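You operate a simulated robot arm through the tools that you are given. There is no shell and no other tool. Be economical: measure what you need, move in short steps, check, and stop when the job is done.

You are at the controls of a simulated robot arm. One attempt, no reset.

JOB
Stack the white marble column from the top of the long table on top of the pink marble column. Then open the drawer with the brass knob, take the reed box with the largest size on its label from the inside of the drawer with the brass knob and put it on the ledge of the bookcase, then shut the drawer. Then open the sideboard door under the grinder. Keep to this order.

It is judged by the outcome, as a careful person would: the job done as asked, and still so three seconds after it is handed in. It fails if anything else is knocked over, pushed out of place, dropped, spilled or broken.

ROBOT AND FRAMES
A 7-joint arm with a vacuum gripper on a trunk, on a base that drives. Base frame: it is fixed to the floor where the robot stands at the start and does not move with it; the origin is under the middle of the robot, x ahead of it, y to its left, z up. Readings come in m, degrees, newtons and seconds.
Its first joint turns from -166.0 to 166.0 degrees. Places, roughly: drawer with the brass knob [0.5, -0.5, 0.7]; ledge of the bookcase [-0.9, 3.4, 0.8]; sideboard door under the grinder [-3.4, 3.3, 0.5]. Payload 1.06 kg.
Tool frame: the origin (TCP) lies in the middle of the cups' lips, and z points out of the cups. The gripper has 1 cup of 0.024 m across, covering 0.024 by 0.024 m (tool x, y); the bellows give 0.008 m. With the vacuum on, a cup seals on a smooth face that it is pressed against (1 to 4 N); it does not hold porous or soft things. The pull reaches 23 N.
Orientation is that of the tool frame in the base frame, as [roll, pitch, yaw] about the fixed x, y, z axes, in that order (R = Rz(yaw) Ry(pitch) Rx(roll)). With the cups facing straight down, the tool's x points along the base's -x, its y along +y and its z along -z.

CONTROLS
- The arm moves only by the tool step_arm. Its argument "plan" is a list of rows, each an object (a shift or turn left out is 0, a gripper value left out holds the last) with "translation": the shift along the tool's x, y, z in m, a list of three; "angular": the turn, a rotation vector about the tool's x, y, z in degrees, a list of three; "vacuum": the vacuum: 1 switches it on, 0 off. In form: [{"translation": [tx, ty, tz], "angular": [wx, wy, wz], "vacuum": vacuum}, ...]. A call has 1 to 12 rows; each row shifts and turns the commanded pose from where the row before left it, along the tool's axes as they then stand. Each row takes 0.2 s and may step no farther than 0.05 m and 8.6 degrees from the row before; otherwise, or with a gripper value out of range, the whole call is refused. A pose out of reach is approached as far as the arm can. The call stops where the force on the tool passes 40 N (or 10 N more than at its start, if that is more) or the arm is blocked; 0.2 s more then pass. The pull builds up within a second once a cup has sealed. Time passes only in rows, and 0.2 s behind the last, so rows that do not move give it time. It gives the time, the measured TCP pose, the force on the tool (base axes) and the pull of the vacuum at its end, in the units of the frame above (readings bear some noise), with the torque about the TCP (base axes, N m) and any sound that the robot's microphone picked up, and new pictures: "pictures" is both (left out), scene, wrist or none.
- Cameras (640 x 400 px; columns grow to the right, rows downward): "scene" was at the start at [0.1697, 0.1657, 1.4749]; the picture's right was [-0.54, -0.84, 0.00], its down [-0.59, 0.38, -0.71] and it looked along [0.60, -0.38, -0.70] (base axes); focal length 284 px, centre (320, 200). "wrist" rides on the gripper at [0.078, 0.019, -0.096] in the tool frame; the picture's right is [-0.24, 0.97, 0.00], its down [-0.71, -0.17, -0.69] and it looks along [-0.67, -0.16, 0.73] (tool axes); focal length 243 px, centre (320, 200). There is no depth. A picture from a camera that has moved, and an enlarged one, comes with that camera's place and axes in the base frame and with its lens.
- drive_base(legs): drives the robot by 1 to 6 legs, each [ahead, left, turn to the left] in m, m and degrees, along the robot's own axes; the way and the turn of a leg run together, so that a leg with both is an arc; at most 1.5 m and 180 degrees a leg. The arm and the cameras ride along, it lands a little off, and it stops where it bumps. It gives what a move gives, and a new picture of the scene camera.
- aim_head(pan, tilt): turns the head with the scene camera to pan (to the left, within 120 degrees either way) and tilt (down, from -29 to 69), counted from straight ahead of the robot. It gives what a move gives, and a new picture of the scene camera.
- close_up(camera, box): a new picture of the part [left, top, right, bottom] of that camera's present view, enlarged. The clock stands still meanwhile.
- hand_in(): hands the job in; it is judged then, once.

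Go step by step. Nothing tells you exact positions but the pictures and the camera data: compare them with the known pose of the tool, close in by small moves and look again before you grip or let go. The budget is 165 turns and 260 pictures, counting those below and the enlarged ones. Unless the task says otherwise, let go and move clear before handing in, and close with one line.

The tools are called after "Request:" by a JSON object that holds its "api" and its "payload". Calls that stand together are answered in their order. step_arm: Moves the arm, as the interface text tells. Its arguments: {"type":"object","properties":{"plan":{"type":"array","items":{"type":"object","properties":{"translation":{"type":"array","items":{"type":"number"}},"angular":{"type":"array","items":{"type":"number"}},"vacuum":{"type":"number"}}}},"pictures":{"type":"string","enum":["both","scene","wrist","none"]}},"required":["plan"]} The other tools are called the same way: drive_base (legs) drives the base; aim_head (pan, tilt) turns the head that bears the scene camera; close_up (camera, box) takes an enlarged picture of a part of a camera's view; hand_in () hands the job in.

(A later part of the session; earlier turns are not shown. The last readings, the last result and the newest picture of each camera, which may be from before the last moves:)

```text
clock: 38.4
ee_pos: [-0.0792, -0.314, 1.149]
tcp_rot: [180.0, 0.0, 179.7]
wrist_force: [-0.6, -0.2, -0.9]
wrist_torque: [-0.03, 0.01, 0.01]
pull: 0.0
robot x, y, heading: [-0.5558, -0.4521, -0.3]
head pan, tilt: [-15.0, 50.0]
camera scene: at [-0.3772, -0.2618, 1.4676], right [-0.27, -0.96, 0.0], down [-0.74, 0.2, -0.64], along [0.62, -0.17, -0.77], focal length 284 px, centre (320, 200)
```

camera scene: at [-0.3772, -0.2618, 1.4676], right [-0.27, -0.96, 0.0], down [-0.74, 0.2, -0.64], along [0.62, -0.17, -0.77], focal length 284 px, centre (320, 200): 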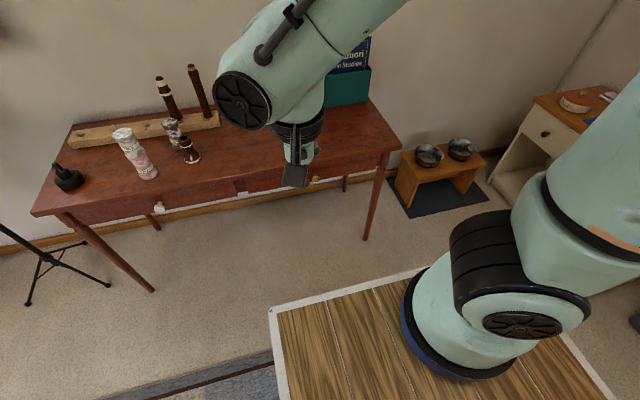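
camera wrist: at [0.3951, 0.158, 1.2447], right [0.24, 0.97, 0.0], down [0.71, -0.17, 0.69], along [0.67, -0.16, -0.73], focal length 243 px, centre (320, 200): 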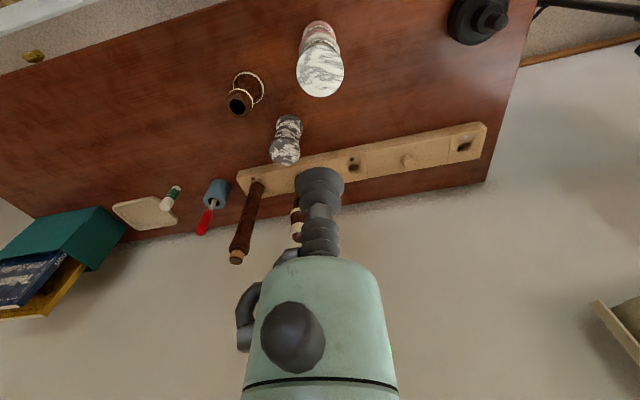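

The knob is near (0.36, −0.45, 0.69). I back up a little more for room, then bring the tool forward and down in front of the drawer.

Request:
{"api": "drive_base", "payload": {"legs": [[-0.12, 0, 0.3]]}}

Request:
{"api": "step_arm", "payload": {"plan": [{"translation": [-0.045, -0.02, 0]}, {"translation": [-0.045, -0.02, 0]}, {"translation": [-0.045, -0.02, 0]}, {"translation": [-0.045, -0.02, 0]}, {"translation": [-0.045, -0.02, 0]}, {"translation": [-0.03, -0.02, 0.03]}, {"translation": [-0.03, -0.02, 0.03]}, {"translation": [0, 0, 0.04]}]}}

```text
clock: 39.6
ee_pos: [-0.2007, -0.3112, 1.1483]
tcp_rot: [-180.0, 0.0, -180.0]
wrist_force: [-0.8, 0.0, 0.2]
wrist_torque: [0.01, -0.03, 0.02]
pull: 0.0
robot x, y, heading: [-0.674, -0.451, 0.0]
head pan, tilt: [-15.0, 50.0]
camera scene: at [-0.4984, -0.2605, 1.4677], right [-0.26, -0.97, 0.0], down [-0.74, 0.2, -0.64], along [0.62, -0.17, -0.77], focal length 284 px, centre (320, 200)
```

scene: 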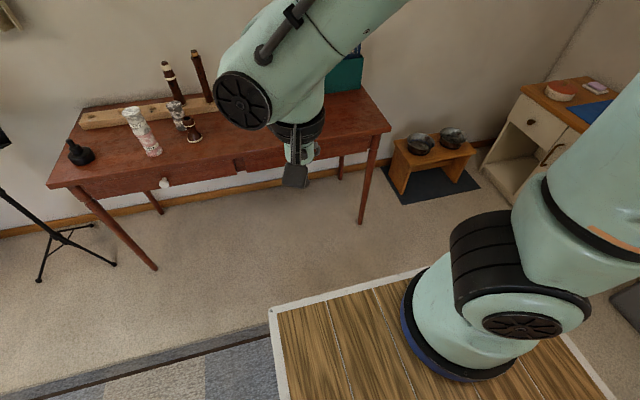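

```text
clock: 41.5
ee_pos: [0.0834, -0.4498, 1.0483]
tcp_rot: [180.0, 0.0, 180.0]
wrist_force: [-0.2, -0.1, -0.3]
wrist_torque: [-0.01, -0.05, -0.01]
pull: 0.0
robot x, y, heading: [-0.6761, -0.4466, -0.1]
head pan, tilt: [-15.0, 50.0]
camera scene: at [-0.4986, -0.2606, 1.4677], right [-0.26, -0.97, 0.0], down [-0.74, 0.2, -0.64], along [0.62, -0.17, -0.77], focal length 284 px, centre (320, 200)
camera wrist: at [0.0055, -0.4317, 1.1445], right [0.24, 0.97, 0.0], down [0.71, -0.17, 0.69], along [0.67, -0.16, -0.73], focal length 243 px, centre (320, 200)
```

scene: 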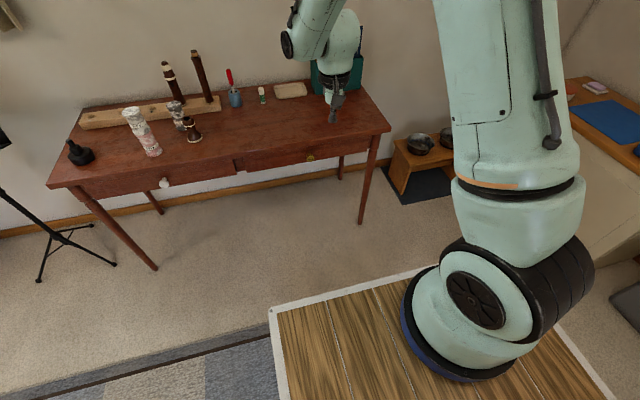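
wrist: 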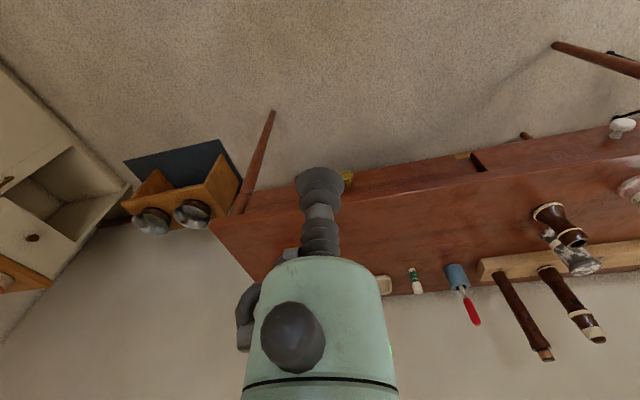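

Clear view now. I tilt the tool to point horizontally at the table front.

Request:
{"api": "step_arm", "payload": {"plan": [{"angular": [0, -8.5, 0]}, {"angular": [0, -8.5, 0]}, {"angular": [0, -8.5, 0]}, {"angular": [0, -8.5, 0]}, {"angular": [0, -8.5, 0]}, {"angular": [0, -8.5, 0]}, {"angular": [0, -8.5, 0]}, {"angular": [0, -8.5, 0]}, {"angular": [0, -8.5, 0]}, {"angular": [0, -8.5, 0]}, {"angular": [0, -5, 0]}]}}

```text
clock: 43.9
ee_pos: [0.0842, -0.4512, 1.0495]
tcp_rot: [8.6, 89.9, 8.7]
wrist_force: [-0.2, -0.3, 0.3]
wrist_torque: [0.03, 0.01, 0.01]
pull: 0.0
robot x, y, heading: [-0.6747, -0.4498, 0.2]
head pan, tilt: [-15.0, 50.0]
camera scene: at [-0.4985, -0.2605, 1.4677], right [-0.26, -0.97, 0.0], down [-0.74, 0.2, -0.64], along [0.62, -0.17, -0.77], focal length 284 px, centre (320, 200)
camera wrist: at [-0.0116, -0.4327, 0.9703], right [0.0, 0.97, 0.24], down [-0.69, -0.17, 0.71], along [0.73, -0.16, 0.67], focal length 243 px, centre (320, 200)
```

scene: 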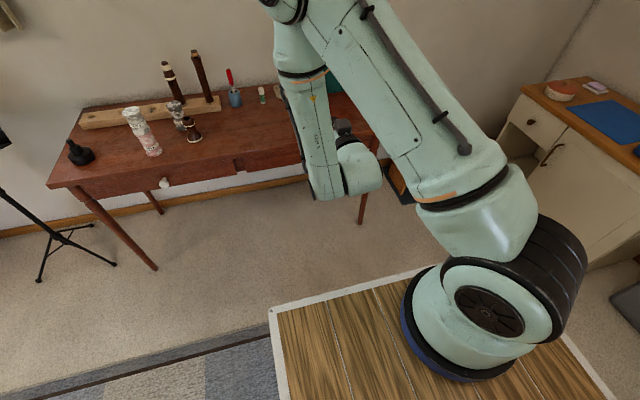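
wrist: 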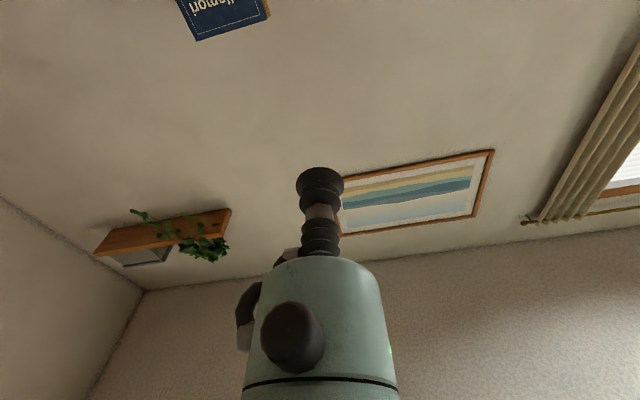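

Tool is horizontal now. I lower it in front of the drawer.

Request:
{"api": "step_arm", "payload": {"plan": [{"translation": [0.045, 0, 0.015]}, {"translation": [0.045, 0, 0.015]}, {"translation": [0.045, 0, 0.015]}, {"translation": [0.045, 0, 0.015]}, {"translation": [0.045, 0, 0.015]}, {"translation": [0.045, 0, 0.015]}, {"translation": [0.045, 0, 0.015]}, {"translation": [0.045, 0, 0.015]}]}}

Request:
{"api": "close_up", "payload": {"camera": "wrist", "box": [220, 40, 420, 200]}}

Request:
{"api": "close_up", "payload": {"camera": "scene", "box": [240, 100, 400, 220]}}

```text
clock: 45.6
ee_pos: [0.2041, -0.4507, 0.6874]
tcp_rot: [-37.8, 90.0, -37.8]
wrist_force: [0.1, -0.1, 0.0]
wrist_torque: [-0.02, -0.01, -0.01]
pull: 0.0
robot x, y, heading: [-0.677, -0.4501, 0.1]
head pan, tilt: [-15.0, 50.0]
camera scene: at [-0.4984, -0.2604, 1.4676], right [-0.26, -0.97, 0.0], down [-0.74, 0.2, -0.64], along [0.62, -0.17, -0.77], focal length 284 px, centre (320, 200)
camera wrist: at [0.1087, -0.4327, 0.6095], right [0.0, 0.97, 0.23], down [-0.69, -0.17, 0.71], along [0.73, -0.16, 0.67], focal length 243 px, centre (320, 200)
```

scene: 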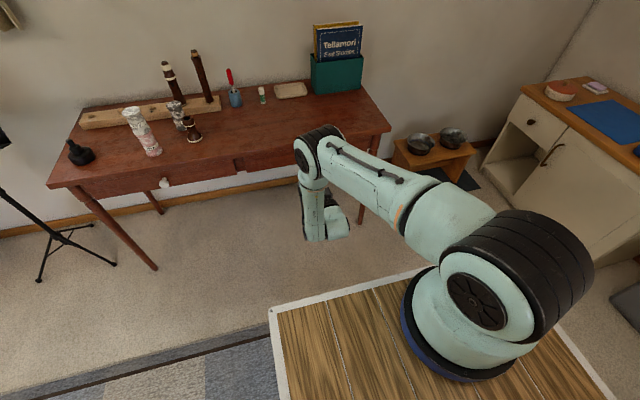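
wrist: 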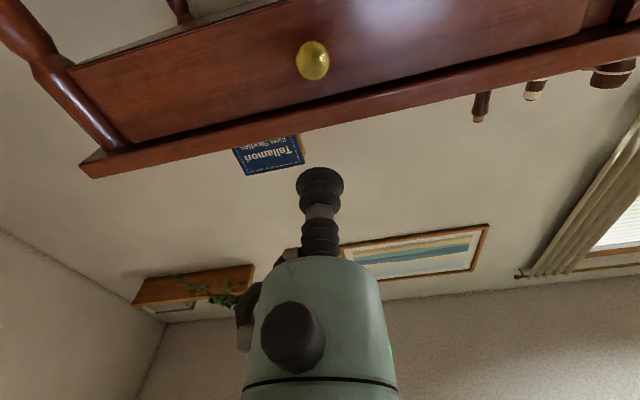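

```text
2.50 times, centred on (320, 120) of wrist
camera zoom: at [0.1087, -0.4327, 0.6095], right [0.0, 0.97, 0.23], down [-0.69, -0.17, 0.71], along [0.73, -0.16, 0.67], focal length 606 px, centre (320, 400)
```

zoom: 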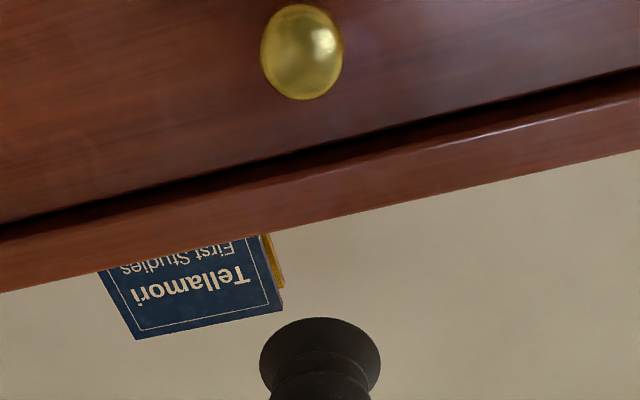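

```text
3.33 times, centred on (320, 160) of scene
camera zoom: at [-0.4984, -0.2604, 1.4676], right [-0.26, -0.97, 0.0], down [-0.74, 0.2, -0.64], along [0.62, -0.17, -0.77], focal length 945 px, centre (320, 333)
```

zoom: 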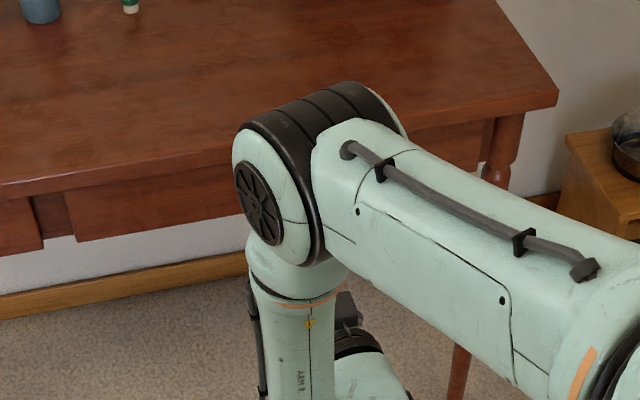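

The knob is a domed brass face near (0.36, −0.453, 0.667). I align and approach to within about 5 cm.

Request:
{"api": "step_arm", "payload": {"plan": [{"translation": [0.02, -0.002, 0.03]}, {"translation": [0, 0, 0.04]}, {"translation": [0, 0, 0.03]}], "pictures": "scene"}}

Request:
{"api": "close_up", "payload": {"camera": "wrist", "box": [220, 60, 420, 220]}}

```text
clock: 46.5
ee_pos: [0.3054, -0.4537, 0.6676]
tcp_rot: [-166.4, 89.9, -166.5]
wrist_force: [-0.2, 0.4, 0.1]
wrist_torque: [0.0, -0.01, 0.01]
pull: 0.1
robot x, y, heading: [-0.6725, -0.4475, 0.1]
head pan, tilt: [-15.0, 50.0]
camera scene: at [-0.4983, -0.2604, 1.4676], right [-0.26, -0.97, 0.0], down [-0.74, 0.2, -0.64], along [0.62, -0.17, -0.77], focal length 284 px, centre (320, 200)
```

scene: 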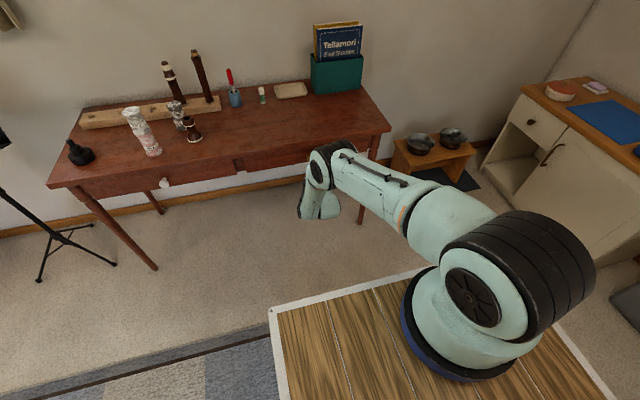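

```text
2.50 times, centred on (320, 140) of wrist
camera zoom: at [0.2089, -0.4342, 0.5898], right [0.0, 0.97, 0.23], down [-0.68, -0.17, 0.71], along [0.73, -0.16, 0.67], focal length 606 px, centre (320, 350)
```

zoom: 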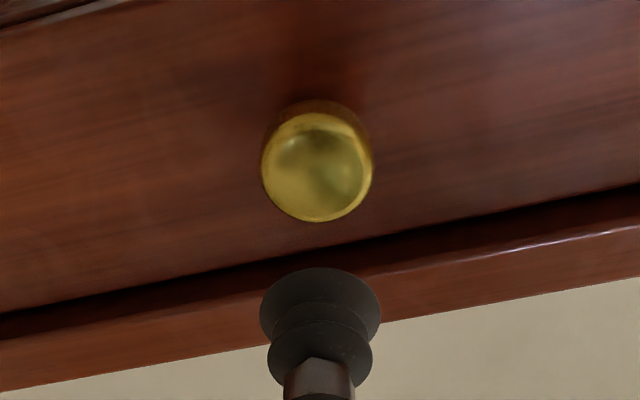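

The knob face is at x≈0.371, z≈0.669, and flat enough. I approach with the vacuum on.

Request:
{"api": "step_arm", "payload": {"plan": [{"translation": [-0.001, 0, 0.03], "vacuum": 1}, {"translation": [0, 0, 0.02]}, {"translation": [0, 0, 0.006]}, {}], "pictures": "none"}}

Request:
{"api": "close_up", "payload": {"camera": "wrist", "box": [220, 60, 420, 220]}}

```text
clock: 47.5
ee_pos: [0.3614, -0.4536, 0.6689]
tcp_rot: [76.4, 90.0, 76.5]
wrist_force: [-0.7, 0.3, -0.2]
wrist_torque: [0.0, 0.02, 0.04]
pull: 0.1
robot x, y, heading: [-0.6732, -0.4515, 0.0]
head pan, tilt: [-15.0, 50.0]
```

```text
2.50 times, centred on (320, 140) of wrist
camera zoom: at [0.265, -0.4349, 0.591], right [0.0, 0.97, 0.24], down [-0.69, -0.17, 0.71], along [0.73, -0.16, 0.67], focal length 606 px, centre (320, 350)
```

zoom: 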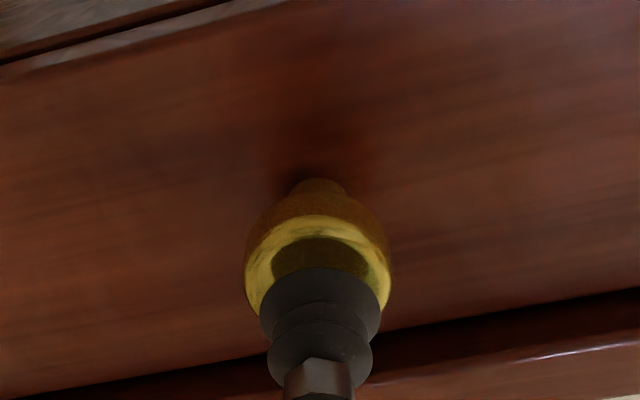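

Request:
{"api": "step_arm", "payload": {"plan": [{"translation": [0, 0, 0.003]}, {"translation": [0, 0, 0.003]}, {"translation": [0, 0, 0.002]}, {}, {}], "pictures": "none"}}

```text
clock: 48.6
ee_pos: [0.3688, -0.4535, 0.6687]
tcp_rot: [-19.6, 89.9, -19.6]
wrist_force: [0.6, -0.2, 1.7]
wrist_torque: [-0.1, -0.03, -0.1]
pull: 22.9
robot x, y, heading: [-0.6765, -0.4509, -0.1]
head pan, tilt: [-15.0, 50.0]
```

Sealed on the knob (22.9 N). I pull the drawer gently.

Request:
{"api": "step_arm", "payload": {"plan": [{"translation": [0, 0, -0.006]}, {"translation": [0, 0, -0.012]}, {"translation": [0, 0, -0.018]}, {"translation": [0, 0, -0.02]}, {"translation": [0, 0, -0.02]}, {}]}}

```text
clock: 50.0
ee_pos: [0.2923, -0.4538, 0.6704]
tcp_rot: [-167.7, 90.0, -167.7]
wrist_force: [-1.2, 1.2, -1.5]
wrist_torque: [-0.08, 0.02, -0.09]
pull: 22.6
robot x, y, heading: [-0.6724, -0.4502, -0.1]
head pan, tilt: [-15.0, 50.0]
camera scene: at [-0.4983, -0.2604, 1.4676], right [-0.26, -0.97, 0.0], down [-0.74, 0.2, -0.64], along [0.62, -0.17, -0.77], focal length 284 px, centre (320, 200)
camera wrist: at [0.1968, -0.4344, 0.5917], right [0.0, 0.97, 0.24], down [-0.68, -0.17, 0.71], along [0.73, -0.16, 0.67], focal length 243 px, centre (320, 200)
```

scene: 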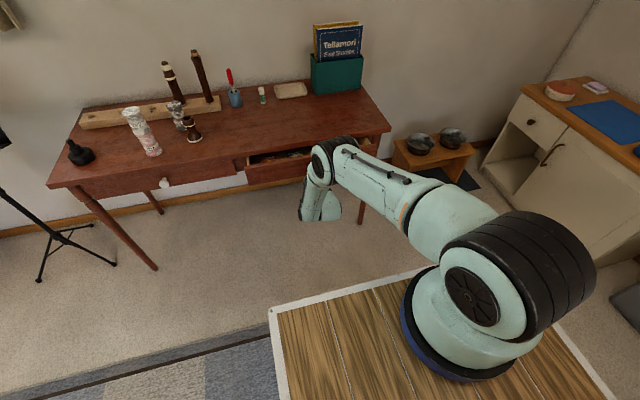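
wrist: 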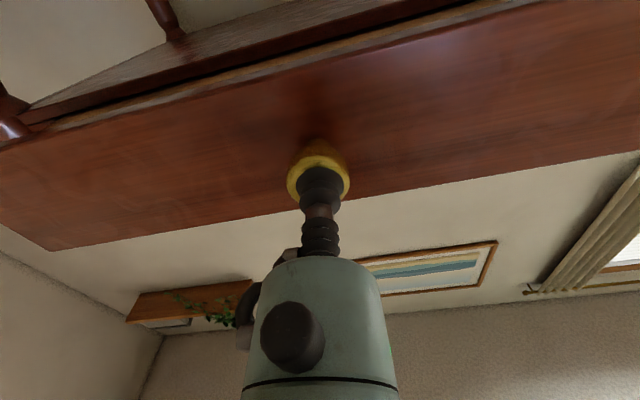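

The drawer opens. I keep pulling.

Request:
{"api": "step_arm", "payload": {"plan": [{"translation": [0, 0, -0.01]}, {"translation": [0, 0, -0.018]}, {"translation": [0, 0, -0.02]}, {"translation": [0, 0, -0.02]}, {"translation": [0, 0, -0.02]}, {"translation": [0, 0, -0.015]}, {"translation": [0, 0, -0.01]}, {}]}}

Request:
{"api": "close_up", "payload": {"camera": "scene", "box": [220, 110, 400, 230]}}

```text
clock: 51.9
ee_pos: [0.1795, -0.4532, 0.6701]
tcp_rot: [-135.0, 90.0, -134.8]
wrist_force: [-1.2, 8.1, 6.8]
wrist_torque: [0.03, 0.04, -0.07]
pull: 23.0
robot x, y, heading: [-0.6729, -0.4456, 0.0]
head pan, tilt: [-15.0, 50.0]
camera scene: at [-0.4985, -0.2602, 1.4677], right [-0.26, -0.97, 0.0], down [-0.74, 0.2, -0.64], along [0.62, -0.17, -0.77], focal length 284 px, centre (320, 200)
camera wrist: at [0.0836, -0.4342, 0.5916], right [0.0, 0.97, 0.24], down [-0.69, -0.17, 0.71], along [0.73, -0.16, 0.67], focal length 243 px, centre (320, 200)
```

scene: 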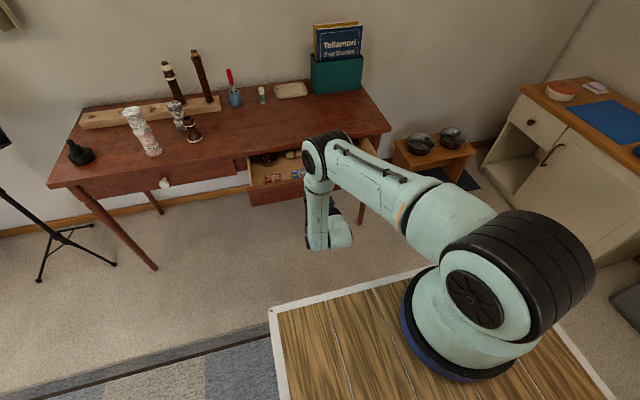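
wrist: 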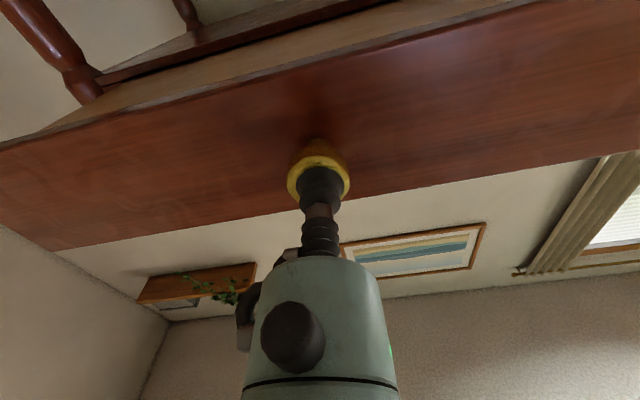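

```text
3.33 times, centred on (310, 170) of scene
camera zoom: at [-0.4985, -0.2602, 1.4677], right [-0.26, -0.97, 0.0], down [-0.74, 0.2, -0.64], along [0.62, -0.17, -0.77], focal length 945 px, centre (353, 300)
```

zoom: 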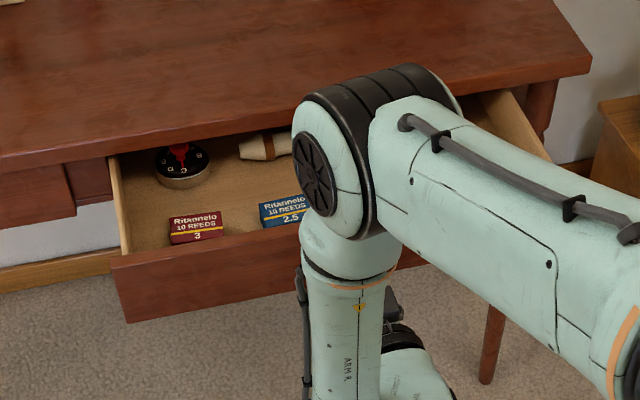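

Drawer is open about 0.19 m; I see boxes size 3 and 2.5, others hidden by the arm. I release the knob, back off and rise.

Request:
{"api": "step_arm", "payload": {"plan": [{"vacuum": 0}, {}, {}, {}, {"translation": [0, 0, -0.005]}, {"translation": [0, 0, -0.02]}, {"translation": [0, 0, -0.04]}, {"translation": [-0.04, 0, -0.015]}, {"translation": [-0.045, 0, 0]}, {"translation": [-0.045, 0, 0]}, {"translation": [-0.045, 0, 0]}, {"translation": [-0.045, 0, 0]}], "pictures": "scene"}}

```text
clock: 54.5
ee_pos: [0.099, -0.4536, 0.8877]
tcp_rot: [12.0, 90.0, 12.0]
wrist_force: [-0.1, 0.3, -0.5]
wrist_torque: [-0.01, 0.01, 0.02]
pull: 0.2
robot x, y, heading: [-0.6688, -0.4458, 0.1]
head pan, tilt: [-15.0, 50.0]
camera scene: at [-0.498, -0.2605, 1.4676], right [-0.26, -0.97, 0.0], down [-0.74, 0.2, -0.64], along [0.62, -0.17, -0.77], focal length 284 px, centre (320, 200)
```

scene: 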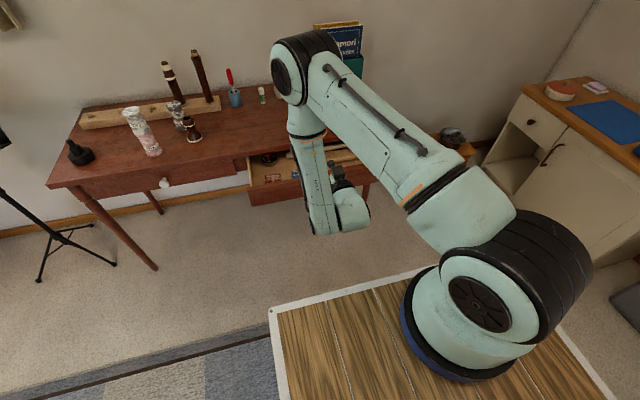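

Request:
{"api": "step_arm", "payload": {"plan": [{"angular": [0, 8.5, 0]}, {"angular": [0, 8.5, 0]}, {"angular": [0, 8.5, 0]}, {"angular": [0, 8.5, 0]}, {"angular": [0, 8.5, 0]}, {"angular": [0, 8.5, 0]}, {"angular": [0, 8.5, 0]}, {"angular": [0, 8.5, 0]}, {"angular": [0, 8.5, 0]}, {"angular": [0, 8.5, 0]}, {"angular": [0, 5, 0]}]}}

Request:
{"api": "close_up", "payload": {"camera": "wrist", "box": [160, 0, 560, 250]}}

Request:
{"api": "close_up", "payload": {"camera": "scene", "box": [220, 110, 400, 230]}}

```text
clock: 56.9
ee_pos: [0.0996, -0.453, 0.8898]
tcp_rot: [179.9, -0.1, -179.9]
wrist_force: [-1.1, -0.1, 0.6]
wrist_torque: [0.06, -0.02, 0.0]
pull: 0.1
robot x, y, heading: [-0.6752, -0.45, 0.4]
head pan, tilt: [-15.0, 50.0]
camera scene: at [-0.4984, -0.2604, 1.4677], right [-0.26, -0.97, 0.0], down [-0.74, 0.2, -0.64], along [0.62, -0.17, -0.77], focal length 284 px, centre (320, 200)
camera wrist: at [0.0212, -0.4346, 0.9853], right [0.23, 0.97, 0.0], down [0.71, -0.17, 0.68], along [0.66, -0.16, -0.73], focal length 243 px, centre (320, 200)
```

scene: 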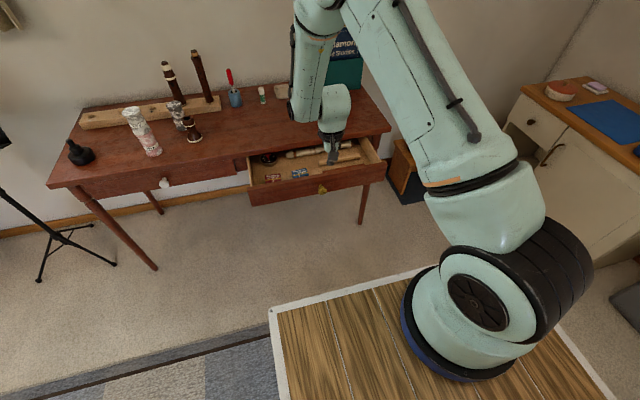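
wrist: 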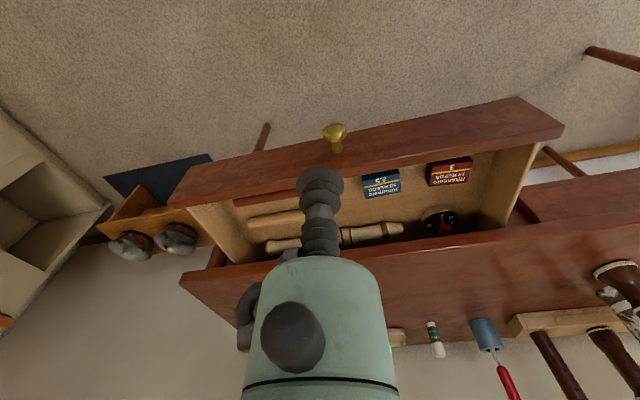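

```text
1.60 times, centred on (360, 125) of wrist
camera zoom: at [0.0212, -0.4346, 0.9853], right [0.23, 0.97, 0.0], down [0.71, -0.17, 0.68], along [0.66, -0.16, -0.73], focal length 388 px, centre (256, 320)
```

zoom: 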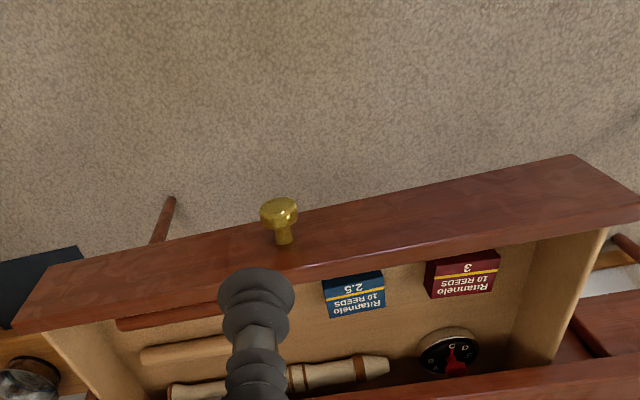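

```text
3.33 times, centred on (310, 170) of scene
camera zoom: at [-0.4984, -0.2604, 1.4677], right [-0.26, -0.97, 0.0], down [-0.74, 0.2, -0.64], along [0.62, -0.17, -0.77], focal length 945 px, centre (353, 300)
```

zoom: 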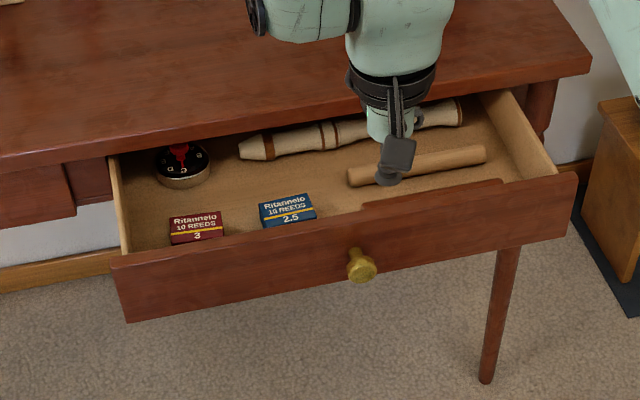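

Two boxes are visible: size 3 (red, near (0.308, −0.284, 0.66)) and 2.5 (blue). I move above the size-3 box and check the whole drawer for other boxes.

Request:
{"api": "step_arm", "payload": {"plan": [{"translation": [-0.035, 0.028, 0]}, {"translation": [-0.035, 0.028, 0]}, {"translation": [-0.035, 0.028, 0]}, {"translation": [-0.035, 0.028, 0.015]}, {"translation": [-0.034, 0.028, 0.015]}, {"translation": [-0.034, 0.028, 0.02]}, {"translation": [0, 0, 0.03]}]}}

Request:
{"api": "close_up", "payload": {"camera": "wrist", "box": [220, 60, 420, 220]}}

Request:
{"api": "close_up", "payload": {"camera": "scene", "box": [240, 130, 400, 220]}}

```text
clock: 58.5
ee_pos: [0.3084, -0.2845, 0.8085]
tcp_rot: [180.0, 0.1, 180.0]
wrist_force: [-0.7, 0.2, 1.1]
wrist_torque: [0.02, 0.02, -0.03]
pull: 0.0
robot x, y, heading: [-0.6764, -0.4484, -0.1]
head pan, tilt: [-15.0, 50.0]
camera scene: at [-0.4985, -0.2605, 1.4677], right [-0.26, -0.97, 0.0], down [-0.74, 0.2, -0.64], along [0.62, -0.17, -0.77], focal length 284 px, centre (320, 200)
camera wrist: at [0.2295, -0.266, 0.9057], right [0.24, 0.97, 0.0], down [0.71, -0.17, 0.68], along [0.67, -0.16, -0.73], focal length 243 px, centre (320, 200)
```

scene: 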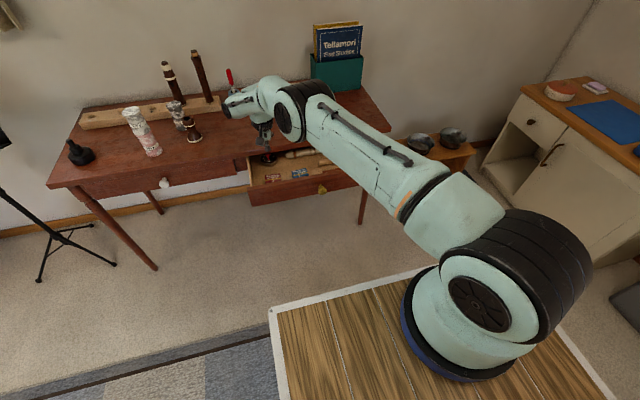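
wrist: 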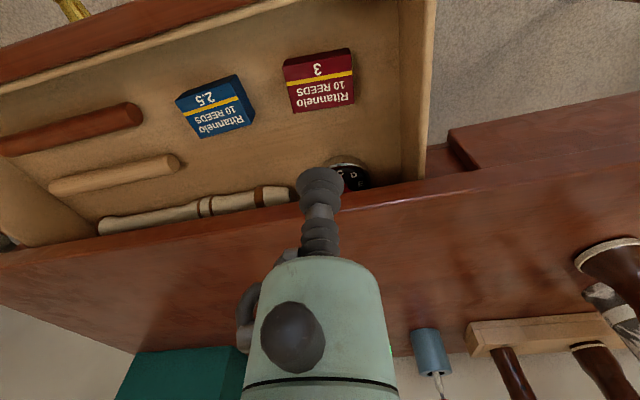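

```text
2.50 times, centred on (320, 140) of wrist
camera zoom: at [0.2295, -0.266, 0.9057], right [0.24, 0.97, 0.0], down [0.71, -0.17, 0.68], along [0.67, -0.16, -0.73], focal length 606 px, centre (320, 350)
```

zoom: 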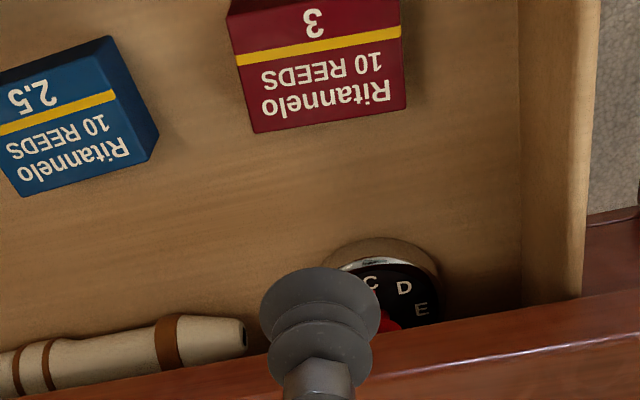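

```text
4.00 times, centred on (320, 175) of scene
camera zoom: at [-0.4985, -0.2605, 1.4677], right [-0.26, -0.97, 0.0], down [-0.74, 0.2, -0.64], along [0.62, -0.17, -0.77], focal length 1134 px, centre (320, 300)
```

zoom: 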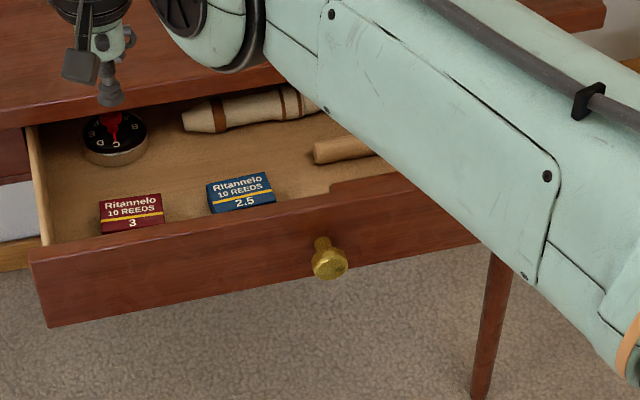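

Only 3 and 2.5 show, but the rear of the drawer is hidden under the table top. I take a low look from in front to be sure there's no larger size at the back.

Request:
{"api": "step_arm", "payload": {"plan": [{"translation": [0.04, -0.02, 0]}, {"translation": [0.04, -0.02, 0]}, {"translation": [0.04, -0.02, 0]}, {"translation": [0.04, -0.02, 0]}, {"translation": [0.04, -0.02, 0]}, {"translation": [0.04, -0.02, 0]}, {"translation": [0.03, 0, 0]}, {"translation": [0, 0, 0.045]}, {"translation": [0, 0, 0.045]}], "pictures": "wrist"}}

```text
clock: 60.5
ee_pos: [0.0369, -0.4031, 0.7206]
tcp_rot: [-180.0, -0.1, 179.9]
wrist_force: [0.1, -0.5, 0.7]
wrist_torque: [0.0, -0.02, 0.01]
pull: 0.1
robot x, y, heading: [-0.677, -0.4497, -0.0]
head pan, tilt: [-15.0, 50.0]
camera wrist: at [-0.0414, -0.3857, 0.8158], right [0.24, 0.97, 0.0], down [0.71, -0.17, 0.69], along [0.67, -0.16, -0.73], focal length 243 px, centre (320, 200)
```

wrist: 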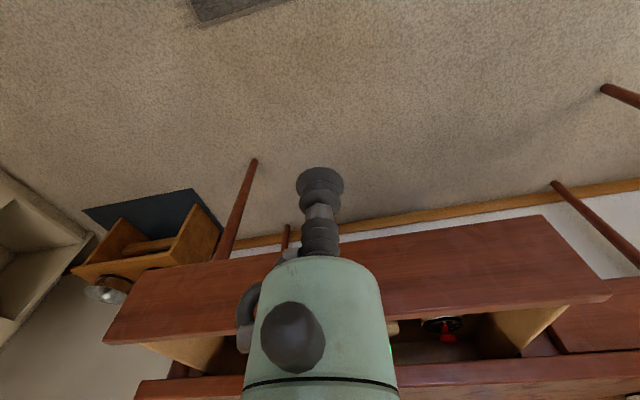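

Request:
{"api": "close_up", "payload": {"camera": "wrist", "box": [380, 290, 580, 400]}}

Request:
{"api": "close_up", "payload": {"camera": "wrist", "box": [120, 300, 280, 400]}}

```text
3.20 times, centred on (480, 345) of wrist
camera zoom: at [-0.0414, -0.3857, 0.8158], right [0.24, 0.97, 0.0], down [0.71, -0.17, 0.69], along [0.67, -0.16, -0.73], focal length 776 px, centre (-192, -264)
```

zoom: 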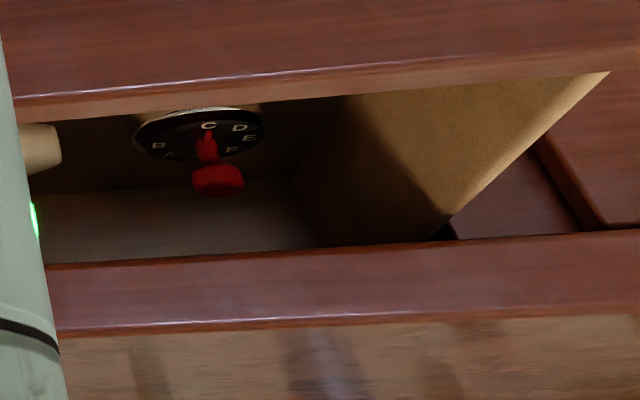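

```text
4.00 times, centred on (200, 350) of wrist
camera zoom: at [-0.0414, -0.3857, 0.8158], right [0.24, 0.97, 0.0], down [0.71, -0.17, 0.69], along [0.67, -0.16, -0.73], focal length 970 px, centre (800, -400)
```

zoom: 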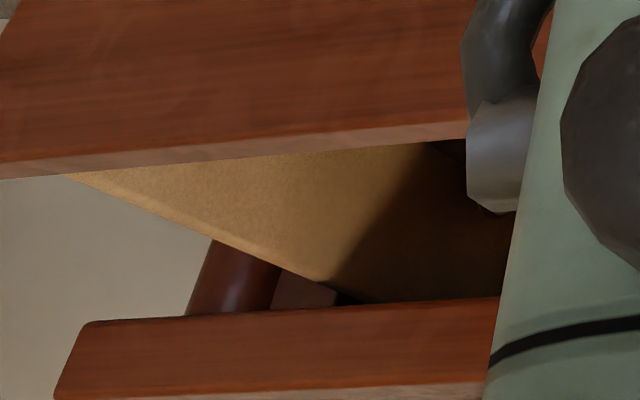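

The drawer's back wall is right behind the tuner, so no more boxes: size 3 it is. I return above it and descend.

Request:
{"api": "step_arm", "payload": {"plan": [{"translation": [0, 0, -0.045]}, {"translation": [0, 0, -0.04]}, {"translation": [-0.04, 0.018, 0]}, {"translation": [-0.04, 0.018, 0]}, {"translation": [-0.04, 0.018, 0]}, {"translation": [-0.04, 0.018, 0]}, {"translation": [-0.04, 0.018, 0]}, {"translation": [-0.04, 0.018, 0]}, {"translation": [-0.031, 0.011, 0]}, {"translation": [0, 0, 0.04]}, {"translation": [0, 0, 0.04]}]}}

Request:
{"api": "close_up", "payload": {"camera": "wrist", "box": [220, 60, 420, 220]}}

```text
clock: 62.9
ee_pos: [0.3089, -0.2843, 0.7255]
tcp_rot: [-180.0, -0.1, -180.0]
wrist_force: [-0.2, 0.9, 0.1]
wrist_torque: [-0.09, -0.04, 0.02]
pull: 0.0
robot x, y, heading: [-0.6711, -0.4487, -0.1]
head pan, tilt: [-15.0, 50.0]
camera scene: at [-0.4991, -0.2594, 1.4676], right [-0.26, -0.97, 0.0], down [-0.74, 0.2, -0.64], along [0.62, -0.17, -0.77], focal length 284 px, centre (320, 200)
camera wrist: at [0.2297, -0.2661, 0.8207], right [0.24, 0.97, 0.0], down [0.71, -0.17, 0.69], along [0.67, -0.16, -0.73], focal length 243 px, centre (320, 200)
```

scene: 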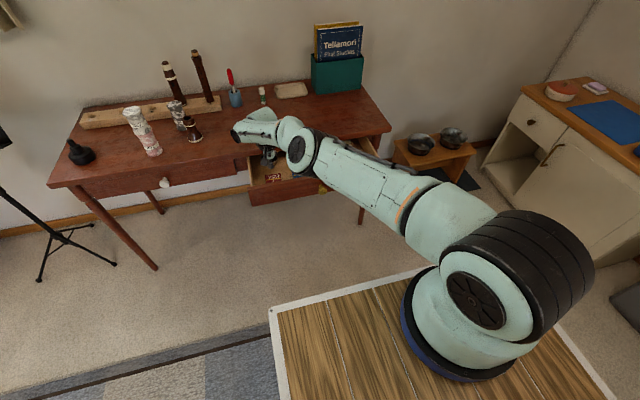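
wrist: 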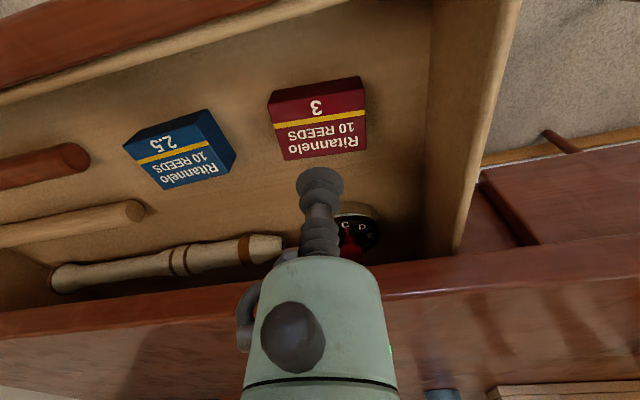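

```text
2.50 times, centred on (320, 140) of wrist
camera zoom: at [0.2297, -0.2661, 0.8207], right [0.24, 0.97, 0.0], down [0.71, -0.17, 0.69], along [0.67, -0.16, -0.73], focal length 606 px, centre (320, 350)
```

zoom: 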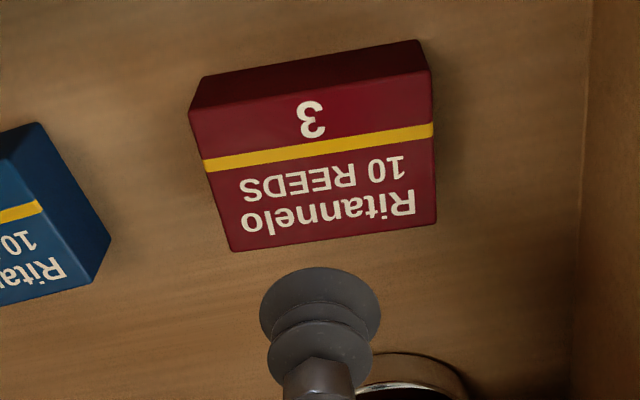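

Box top at about (0.312, −0.285, 0.648). The camera bracket will pass close above the drawer front, so I descend partway and check the clearance.

Request:
{"api": "step_arm", "payload": {"plan": [{"translation": [-0.007, -0.001, 0.02]}, {"translation": [0, 0, 0.02]}, {"translation": [0, 0, 0.012]}, {}], "pictures": "none"}}

Request:
{"api": "close_up", "payload": {"camera": "scene", "box": [230, 120, 330, 210]}}

Request:
{"api": "close_up", "payload": {"camera": "wrist", "box": [220, 60, 420, 220]}}

```text
clock: 63.9
ee_pos: [0.295, -0.2942, 0.6726]
tcp_rot: [180.0, 0.0, -179.9]
wrist_force: [-0.6, -0.3, 0.1]
wrist_torque: [0.02, 0.02, -0.01]
pull: 0.0
out of reach, approached as far as the arm can: row 1, 2, 3
robot x, y, heading: [-0.6738, -0.4482, 0.0]
head pan, tilt: [-15.0, 50.0]
```

```text
4.44 times, centred on (280, 165) of scene
camera zoom: at [-0.4982, -0.2605, 1.4676], right [-0.26, -0.97, 0.0], down [-0.74, 0.2, -0.64], along [0.62, -0.17, -0.77], focal length 1260 px, centre (498, 356)
```

zoom: 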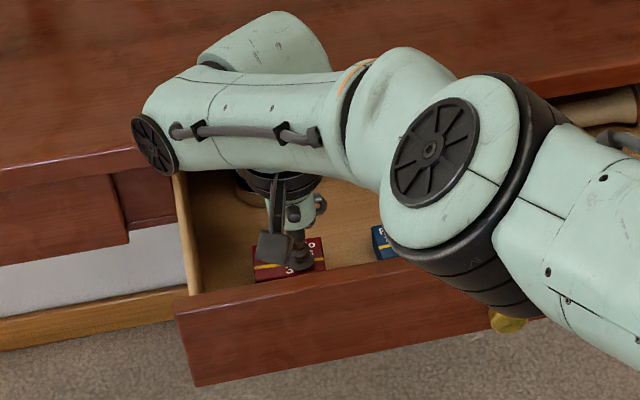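

```text
2.50 times, centred on (320, 140) of wrist
camera zoom: at [0.2163, -0.275, 0.7688], right [0.24, 0.97, 0.0], down [0.71, -0.17, 0.69], along [0.67, -0.16, -0.73], focal length 606 px, centre (320, 350)
```

zoom: 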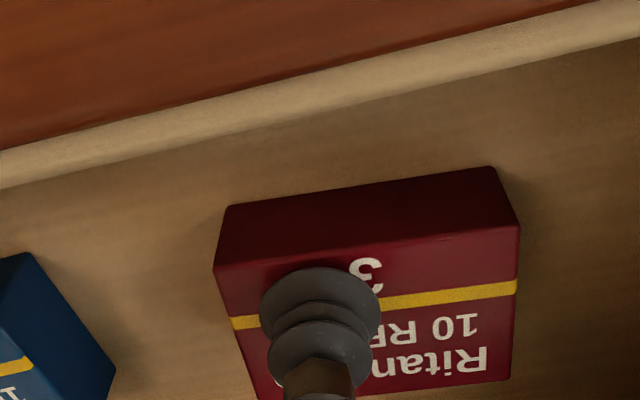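

Slightly out of reach here. I raise and pull the arm back a bit, then drive 0.12 m closer.

Request:
{"api": "step_arm", "payload": {"plan": [{"translation": [0, 0, -0.03]}, {"translation": [0, 0, -0.04]}, {"translation": [0, 0, -0.04]}, {"translation": [0, 0, -0.04]}, {"translation": [0.04, 0, -0.02]}, {"translation": [0.04, 0, 0]}, {"translation": [0.04, 0, 0]}], "pictures": "none"}}

Request:
{"api": "drive_base", "payload": {"legs": [[0.13, 0, 0]]}}

```text
clock: 65.5
ee_pos: [0.1755, -0.2953, 0.8413]
tcp_rot: [-180.0, 0.0, 179.9]
wrist_force: [0.6, -0.7, -1.0]
wrist_torque: [0.02, 0.0, 0.04]
pull: 0.0
robot x, y, heading: [-0.6736, -0.4483, 0.3]
head pan, tilt: [-15.0, 50.0]
```

```text
clock: 66.7
ee_pos: [0.3059, -0.2945, 0.8431]
tcp_rot: [180.0, 0.1, 180.0]
wrist_force: [-0.5, 0.3, 0.2]
wrist_torque: [0.0, -0.01, -0.04]
pull: 0.1
robot x, y, heading: [-0.5441, -0.4495, -0.1]
head pan, tilt: [-15.0, 50.0]
camera scene: at [-0.3672, -0.2604, 1.4676], right [-0.26, -0.97, 0.0], down [-0.74, 0.2, -0.64], along [0.62, -0.17, -0.77], focal length 284 px, centre (320, 200)
```

scene: 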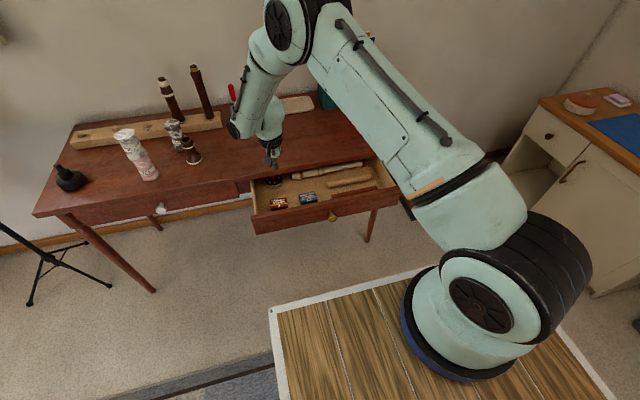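

Request:
{"api": "step_arm", "payload": {"plan": [{"translation": [-0.009, 0.0095, 0.03]}, {"translation": [0, 0, 0.04]}, {"translation": [0, 0, 0.04]}, {"translation": [0, 0, 0.04]}, {}], "pictures": "none"}}

Request:
{"api": "close_up", "payload": {"camera": "scene", "box": [230, 120, 330, 240]}}

Request:
{"api": "close_up", "payload": {"camera": "wrist", "box": [220, 60, 420, 220]}}

```text
clock: 67.9
ee_pos: [0.316, -0.2858, 0.6918]
tcp_rot: [179.9, 0.0, -179.9]
wrist_force: [0.7, 0.0, 0.1]
wrist_torque: [0.01, -0.01, 0.01]
pull: 0.1
robot x, y, heading: [-0.5399, -0.4495, -0.1]
head pan, tilt: [-15.0, 50.0]
```

```text
3.33 times, centred on (280, 180) of scene
camera zoom: at [-0.3673, -0.2604, 1.4676], right [-0.26, -0.97, 0.0], down [-0.74, 0.2, -0.64], along [0.62, -0.17, -0.77], focal length 945 px, centre (453, 267)
```

zoom: 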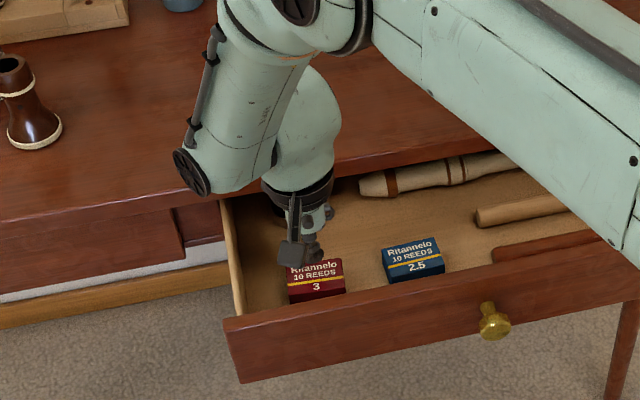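

```text
2.50 times, centred on (320, 140) of wrist
camera zoom: at [0.2364, -0.2671, 0.788], right [0.23, 0.97, 0.0], down [0.71, -0.17, 0.69], along [0.67, -0.16, -0.73], focal length 606 px, centre (320, 350)
```

zoom: 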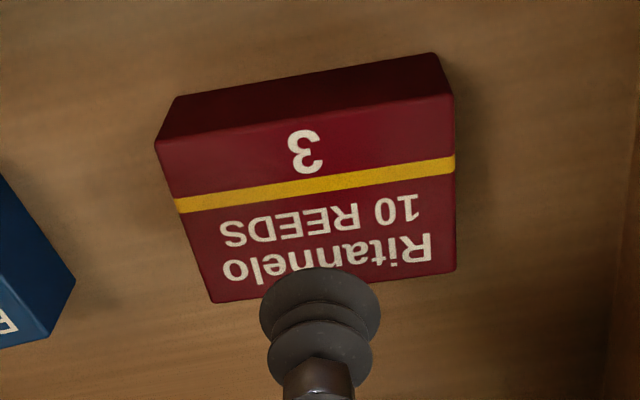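

Centred. I descend onto the box with the vacuum on.

Request:
{"api": "step_arm", "payload": {"plan": [{"translation": [0.003, -0.001, 0.02], "vacuum": 1}, {"translation": [0, 0, 0.012]}, {"translation": [0, 0, 0.004]}, {"translation": [0, 0, 0.003]}, {"translation": [0, 0, 0.003]}, {}], "pictures": "none"}}

Request:
{"api": "close_up", "payload": {"camera": "wrist", "box": [220, 60, 420, 220]}}

```text
clock: 68.9
ee_pos: [0.317, -0.2871, 0.6594]
tcp_rot: [179.9, 0.5, 180.0]
wrist_force: [-0.1, -2.2, 14.9]
wrist_torque: [0.02, 0.05, 0.04]
pull: 22.7
robot x, y, heading: [-0.5446, -0.4478, -0.1]
head pan, tilt: [-15.0, 50.0]
stopped in row 4: the force on the tool passed its limit (the readings are from after the stop); the commanded pose is now the measured one
```

```text
2.50 times, centred on (320, 140) of wrist
camera zoom: at [0.2366, -0.2678, 0.7541], right [0.23, 0.97, 0.0], down [0.7, -0.17, 0.69], along [0.67, -0.16, -0.72], focal length 606 px, centre (320, 350)
```

zoom: 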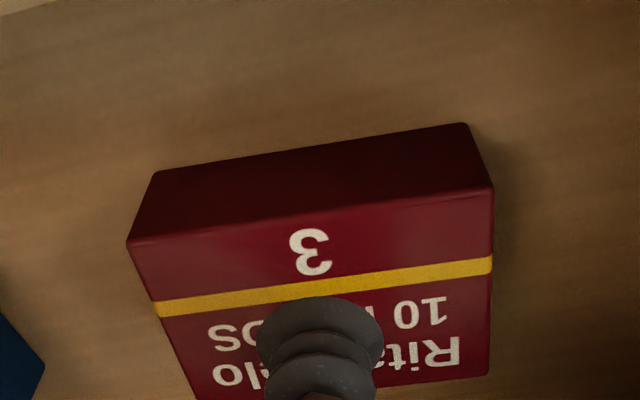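

Sealed. I lift the box straight up.

Request:
{"api": "step_arm", "payload": {"plan": [{"translation": [0, 0, -0.005]}, {"translation": [0, 0, -0.015]}, {"translation": [0, 0, -0.03]}, {"translation": [0, 0, -0.04]}, {"translation": [0, 0, -0.04]}, {"translation": [0, 0, -0.04]}, {"translation": [0, 0, -0.04]}, {"translation": [0, 0, -0.04]}, {}]}}

```text
clock: 70.9
ee_pos: [0.3156, -0.2861, 0.9064]
tcp_rot: [-180.0, 0.2, -180.0]
wrist_force: [0.2, -0.3, 0.1]
wrist_torque: [0.03, 0.02, -0.01]
pull: 23.0
robot x, y, heading: [-0.5429, -0.4515, 0.0]
head pan, tilt: [-15.0, 50.0]
camera scene: at [-0.3672, -0.2605, 1.4676], right [-0.26, -0.97, 0.0], down [-0.74, 0.2, -0.64], along [0.62, -0.17, -0.77], focal length 284 px, centre (320, 200)
camera wrist: at [0.2352, -0.2673, 1.0025], right [0.23, 0.97, 0.0], down [0.7, -0.17, 0.69], along [0.67, -0.16, -0.73], focal length 243 px, centre (320, 200)
```

scene: 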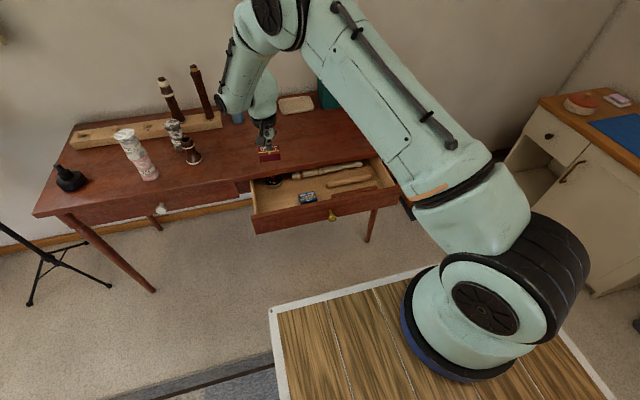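
wrist: 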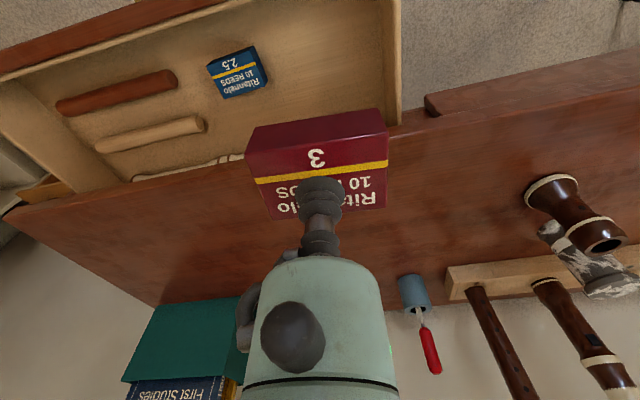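

The size-3 box is held. I retract the arm, then drive to the bookcase (the drawer stays open until the box is placed).

Request:
{"api": "step_arm", "payload": {"plan": [{"translation": [0.03, -0.01, -0.03]}, {"translation": [0.04, -0.02, -0.02]}, {"translation": [0.04, -0.02, -0.02]}, {"translation": [0.04, -0.02, -0.02]}, {"translation": [0.04, -0.02, -0.02]}, {"translation": [0.03, -0.02, -0.02]}, {}], "pictures": "none"}}

Request:
{"api": "drive_base", "payload": {"legs": [[-0.36, 0, 0], [0, 1.4, 0], [0, 0, 90]]}}

Request:
{"api": "aim_head", "payload": {"pan": 0, "tilt": 20}}

```text
clock: 72.5
ee_pos: [0.0913, -0.3956, 1.0349]
tcp_rot: [-179.9, 0.3, -180.0]
wrist_force: [-0.2, -0.1, -0.9]
wrist_torque: [-0.02, 0.04, 0.03]
pull: 23.4
robot x, y, heading: [-0.5428, -0.4476, 0.0]
head pan, tilt: [-15.0, 50.0]
```

```text
clock: 85.3
ee_pos: [-0.9618, 1.5857, 1.035]
tcp_rot: [-180.0, 0.3, -89.6]
wrist_force: [0.5, -0.1, -0.5]
wrist_torque: [-0.01, -0.04, 0.0]
pull: 23.0
robot x, y, heading: [-0.9049, 0.9494, 90.3]
head pan, tilt: [-15.0, 50.0]
camera scene: at [-1.0936, 1.1242, 1.4677], right [0.97, -0.25, 0.0], down [-0.19, -0.74, -0.64], along [0.16, 0.62, -0.77], focal length 284 px, centre (320, 200)
```

scene: 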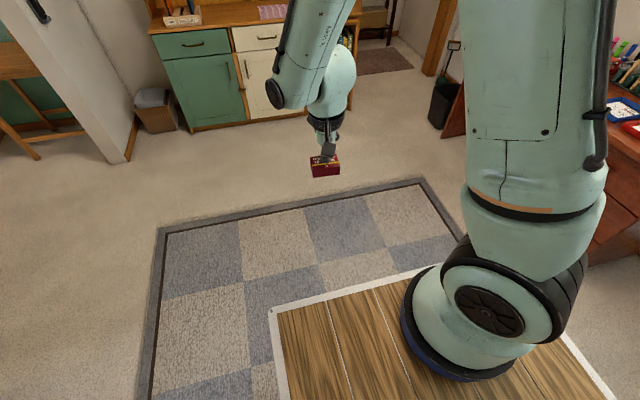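

```text
clock: 86.2
ee_pos: [-0.9619, 1.5857, 1.0344]
tcp_rot: [180.0, 0.2, -89.6]
wrist_force: [0.5, 0.7, 0.4]
wrist_torque: [-0.01, -0.01, 0.04]
pull: 23.1
robot x, y, heading: [-0.905, 0.9537, 90.4]
head pan, tilt: [0.0, 20.0]
camera scene: at [-1.1137, 1.1428, 1.5132], right [1.0, 0.01, 0.0], down [0.0, -0.34, -0.94], along [-0.01, 0.94, -0.34], focal length 284 px, centre (320, 200)
```

scene: 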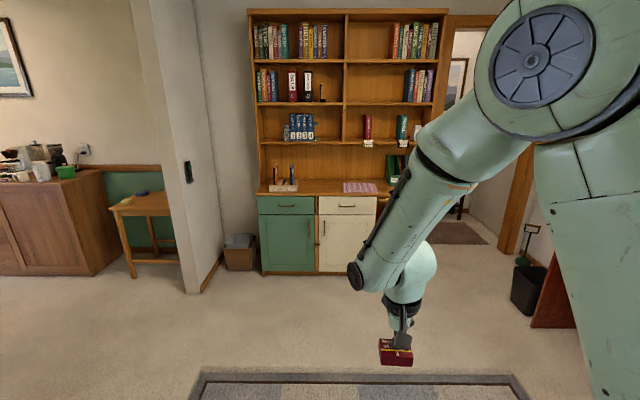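

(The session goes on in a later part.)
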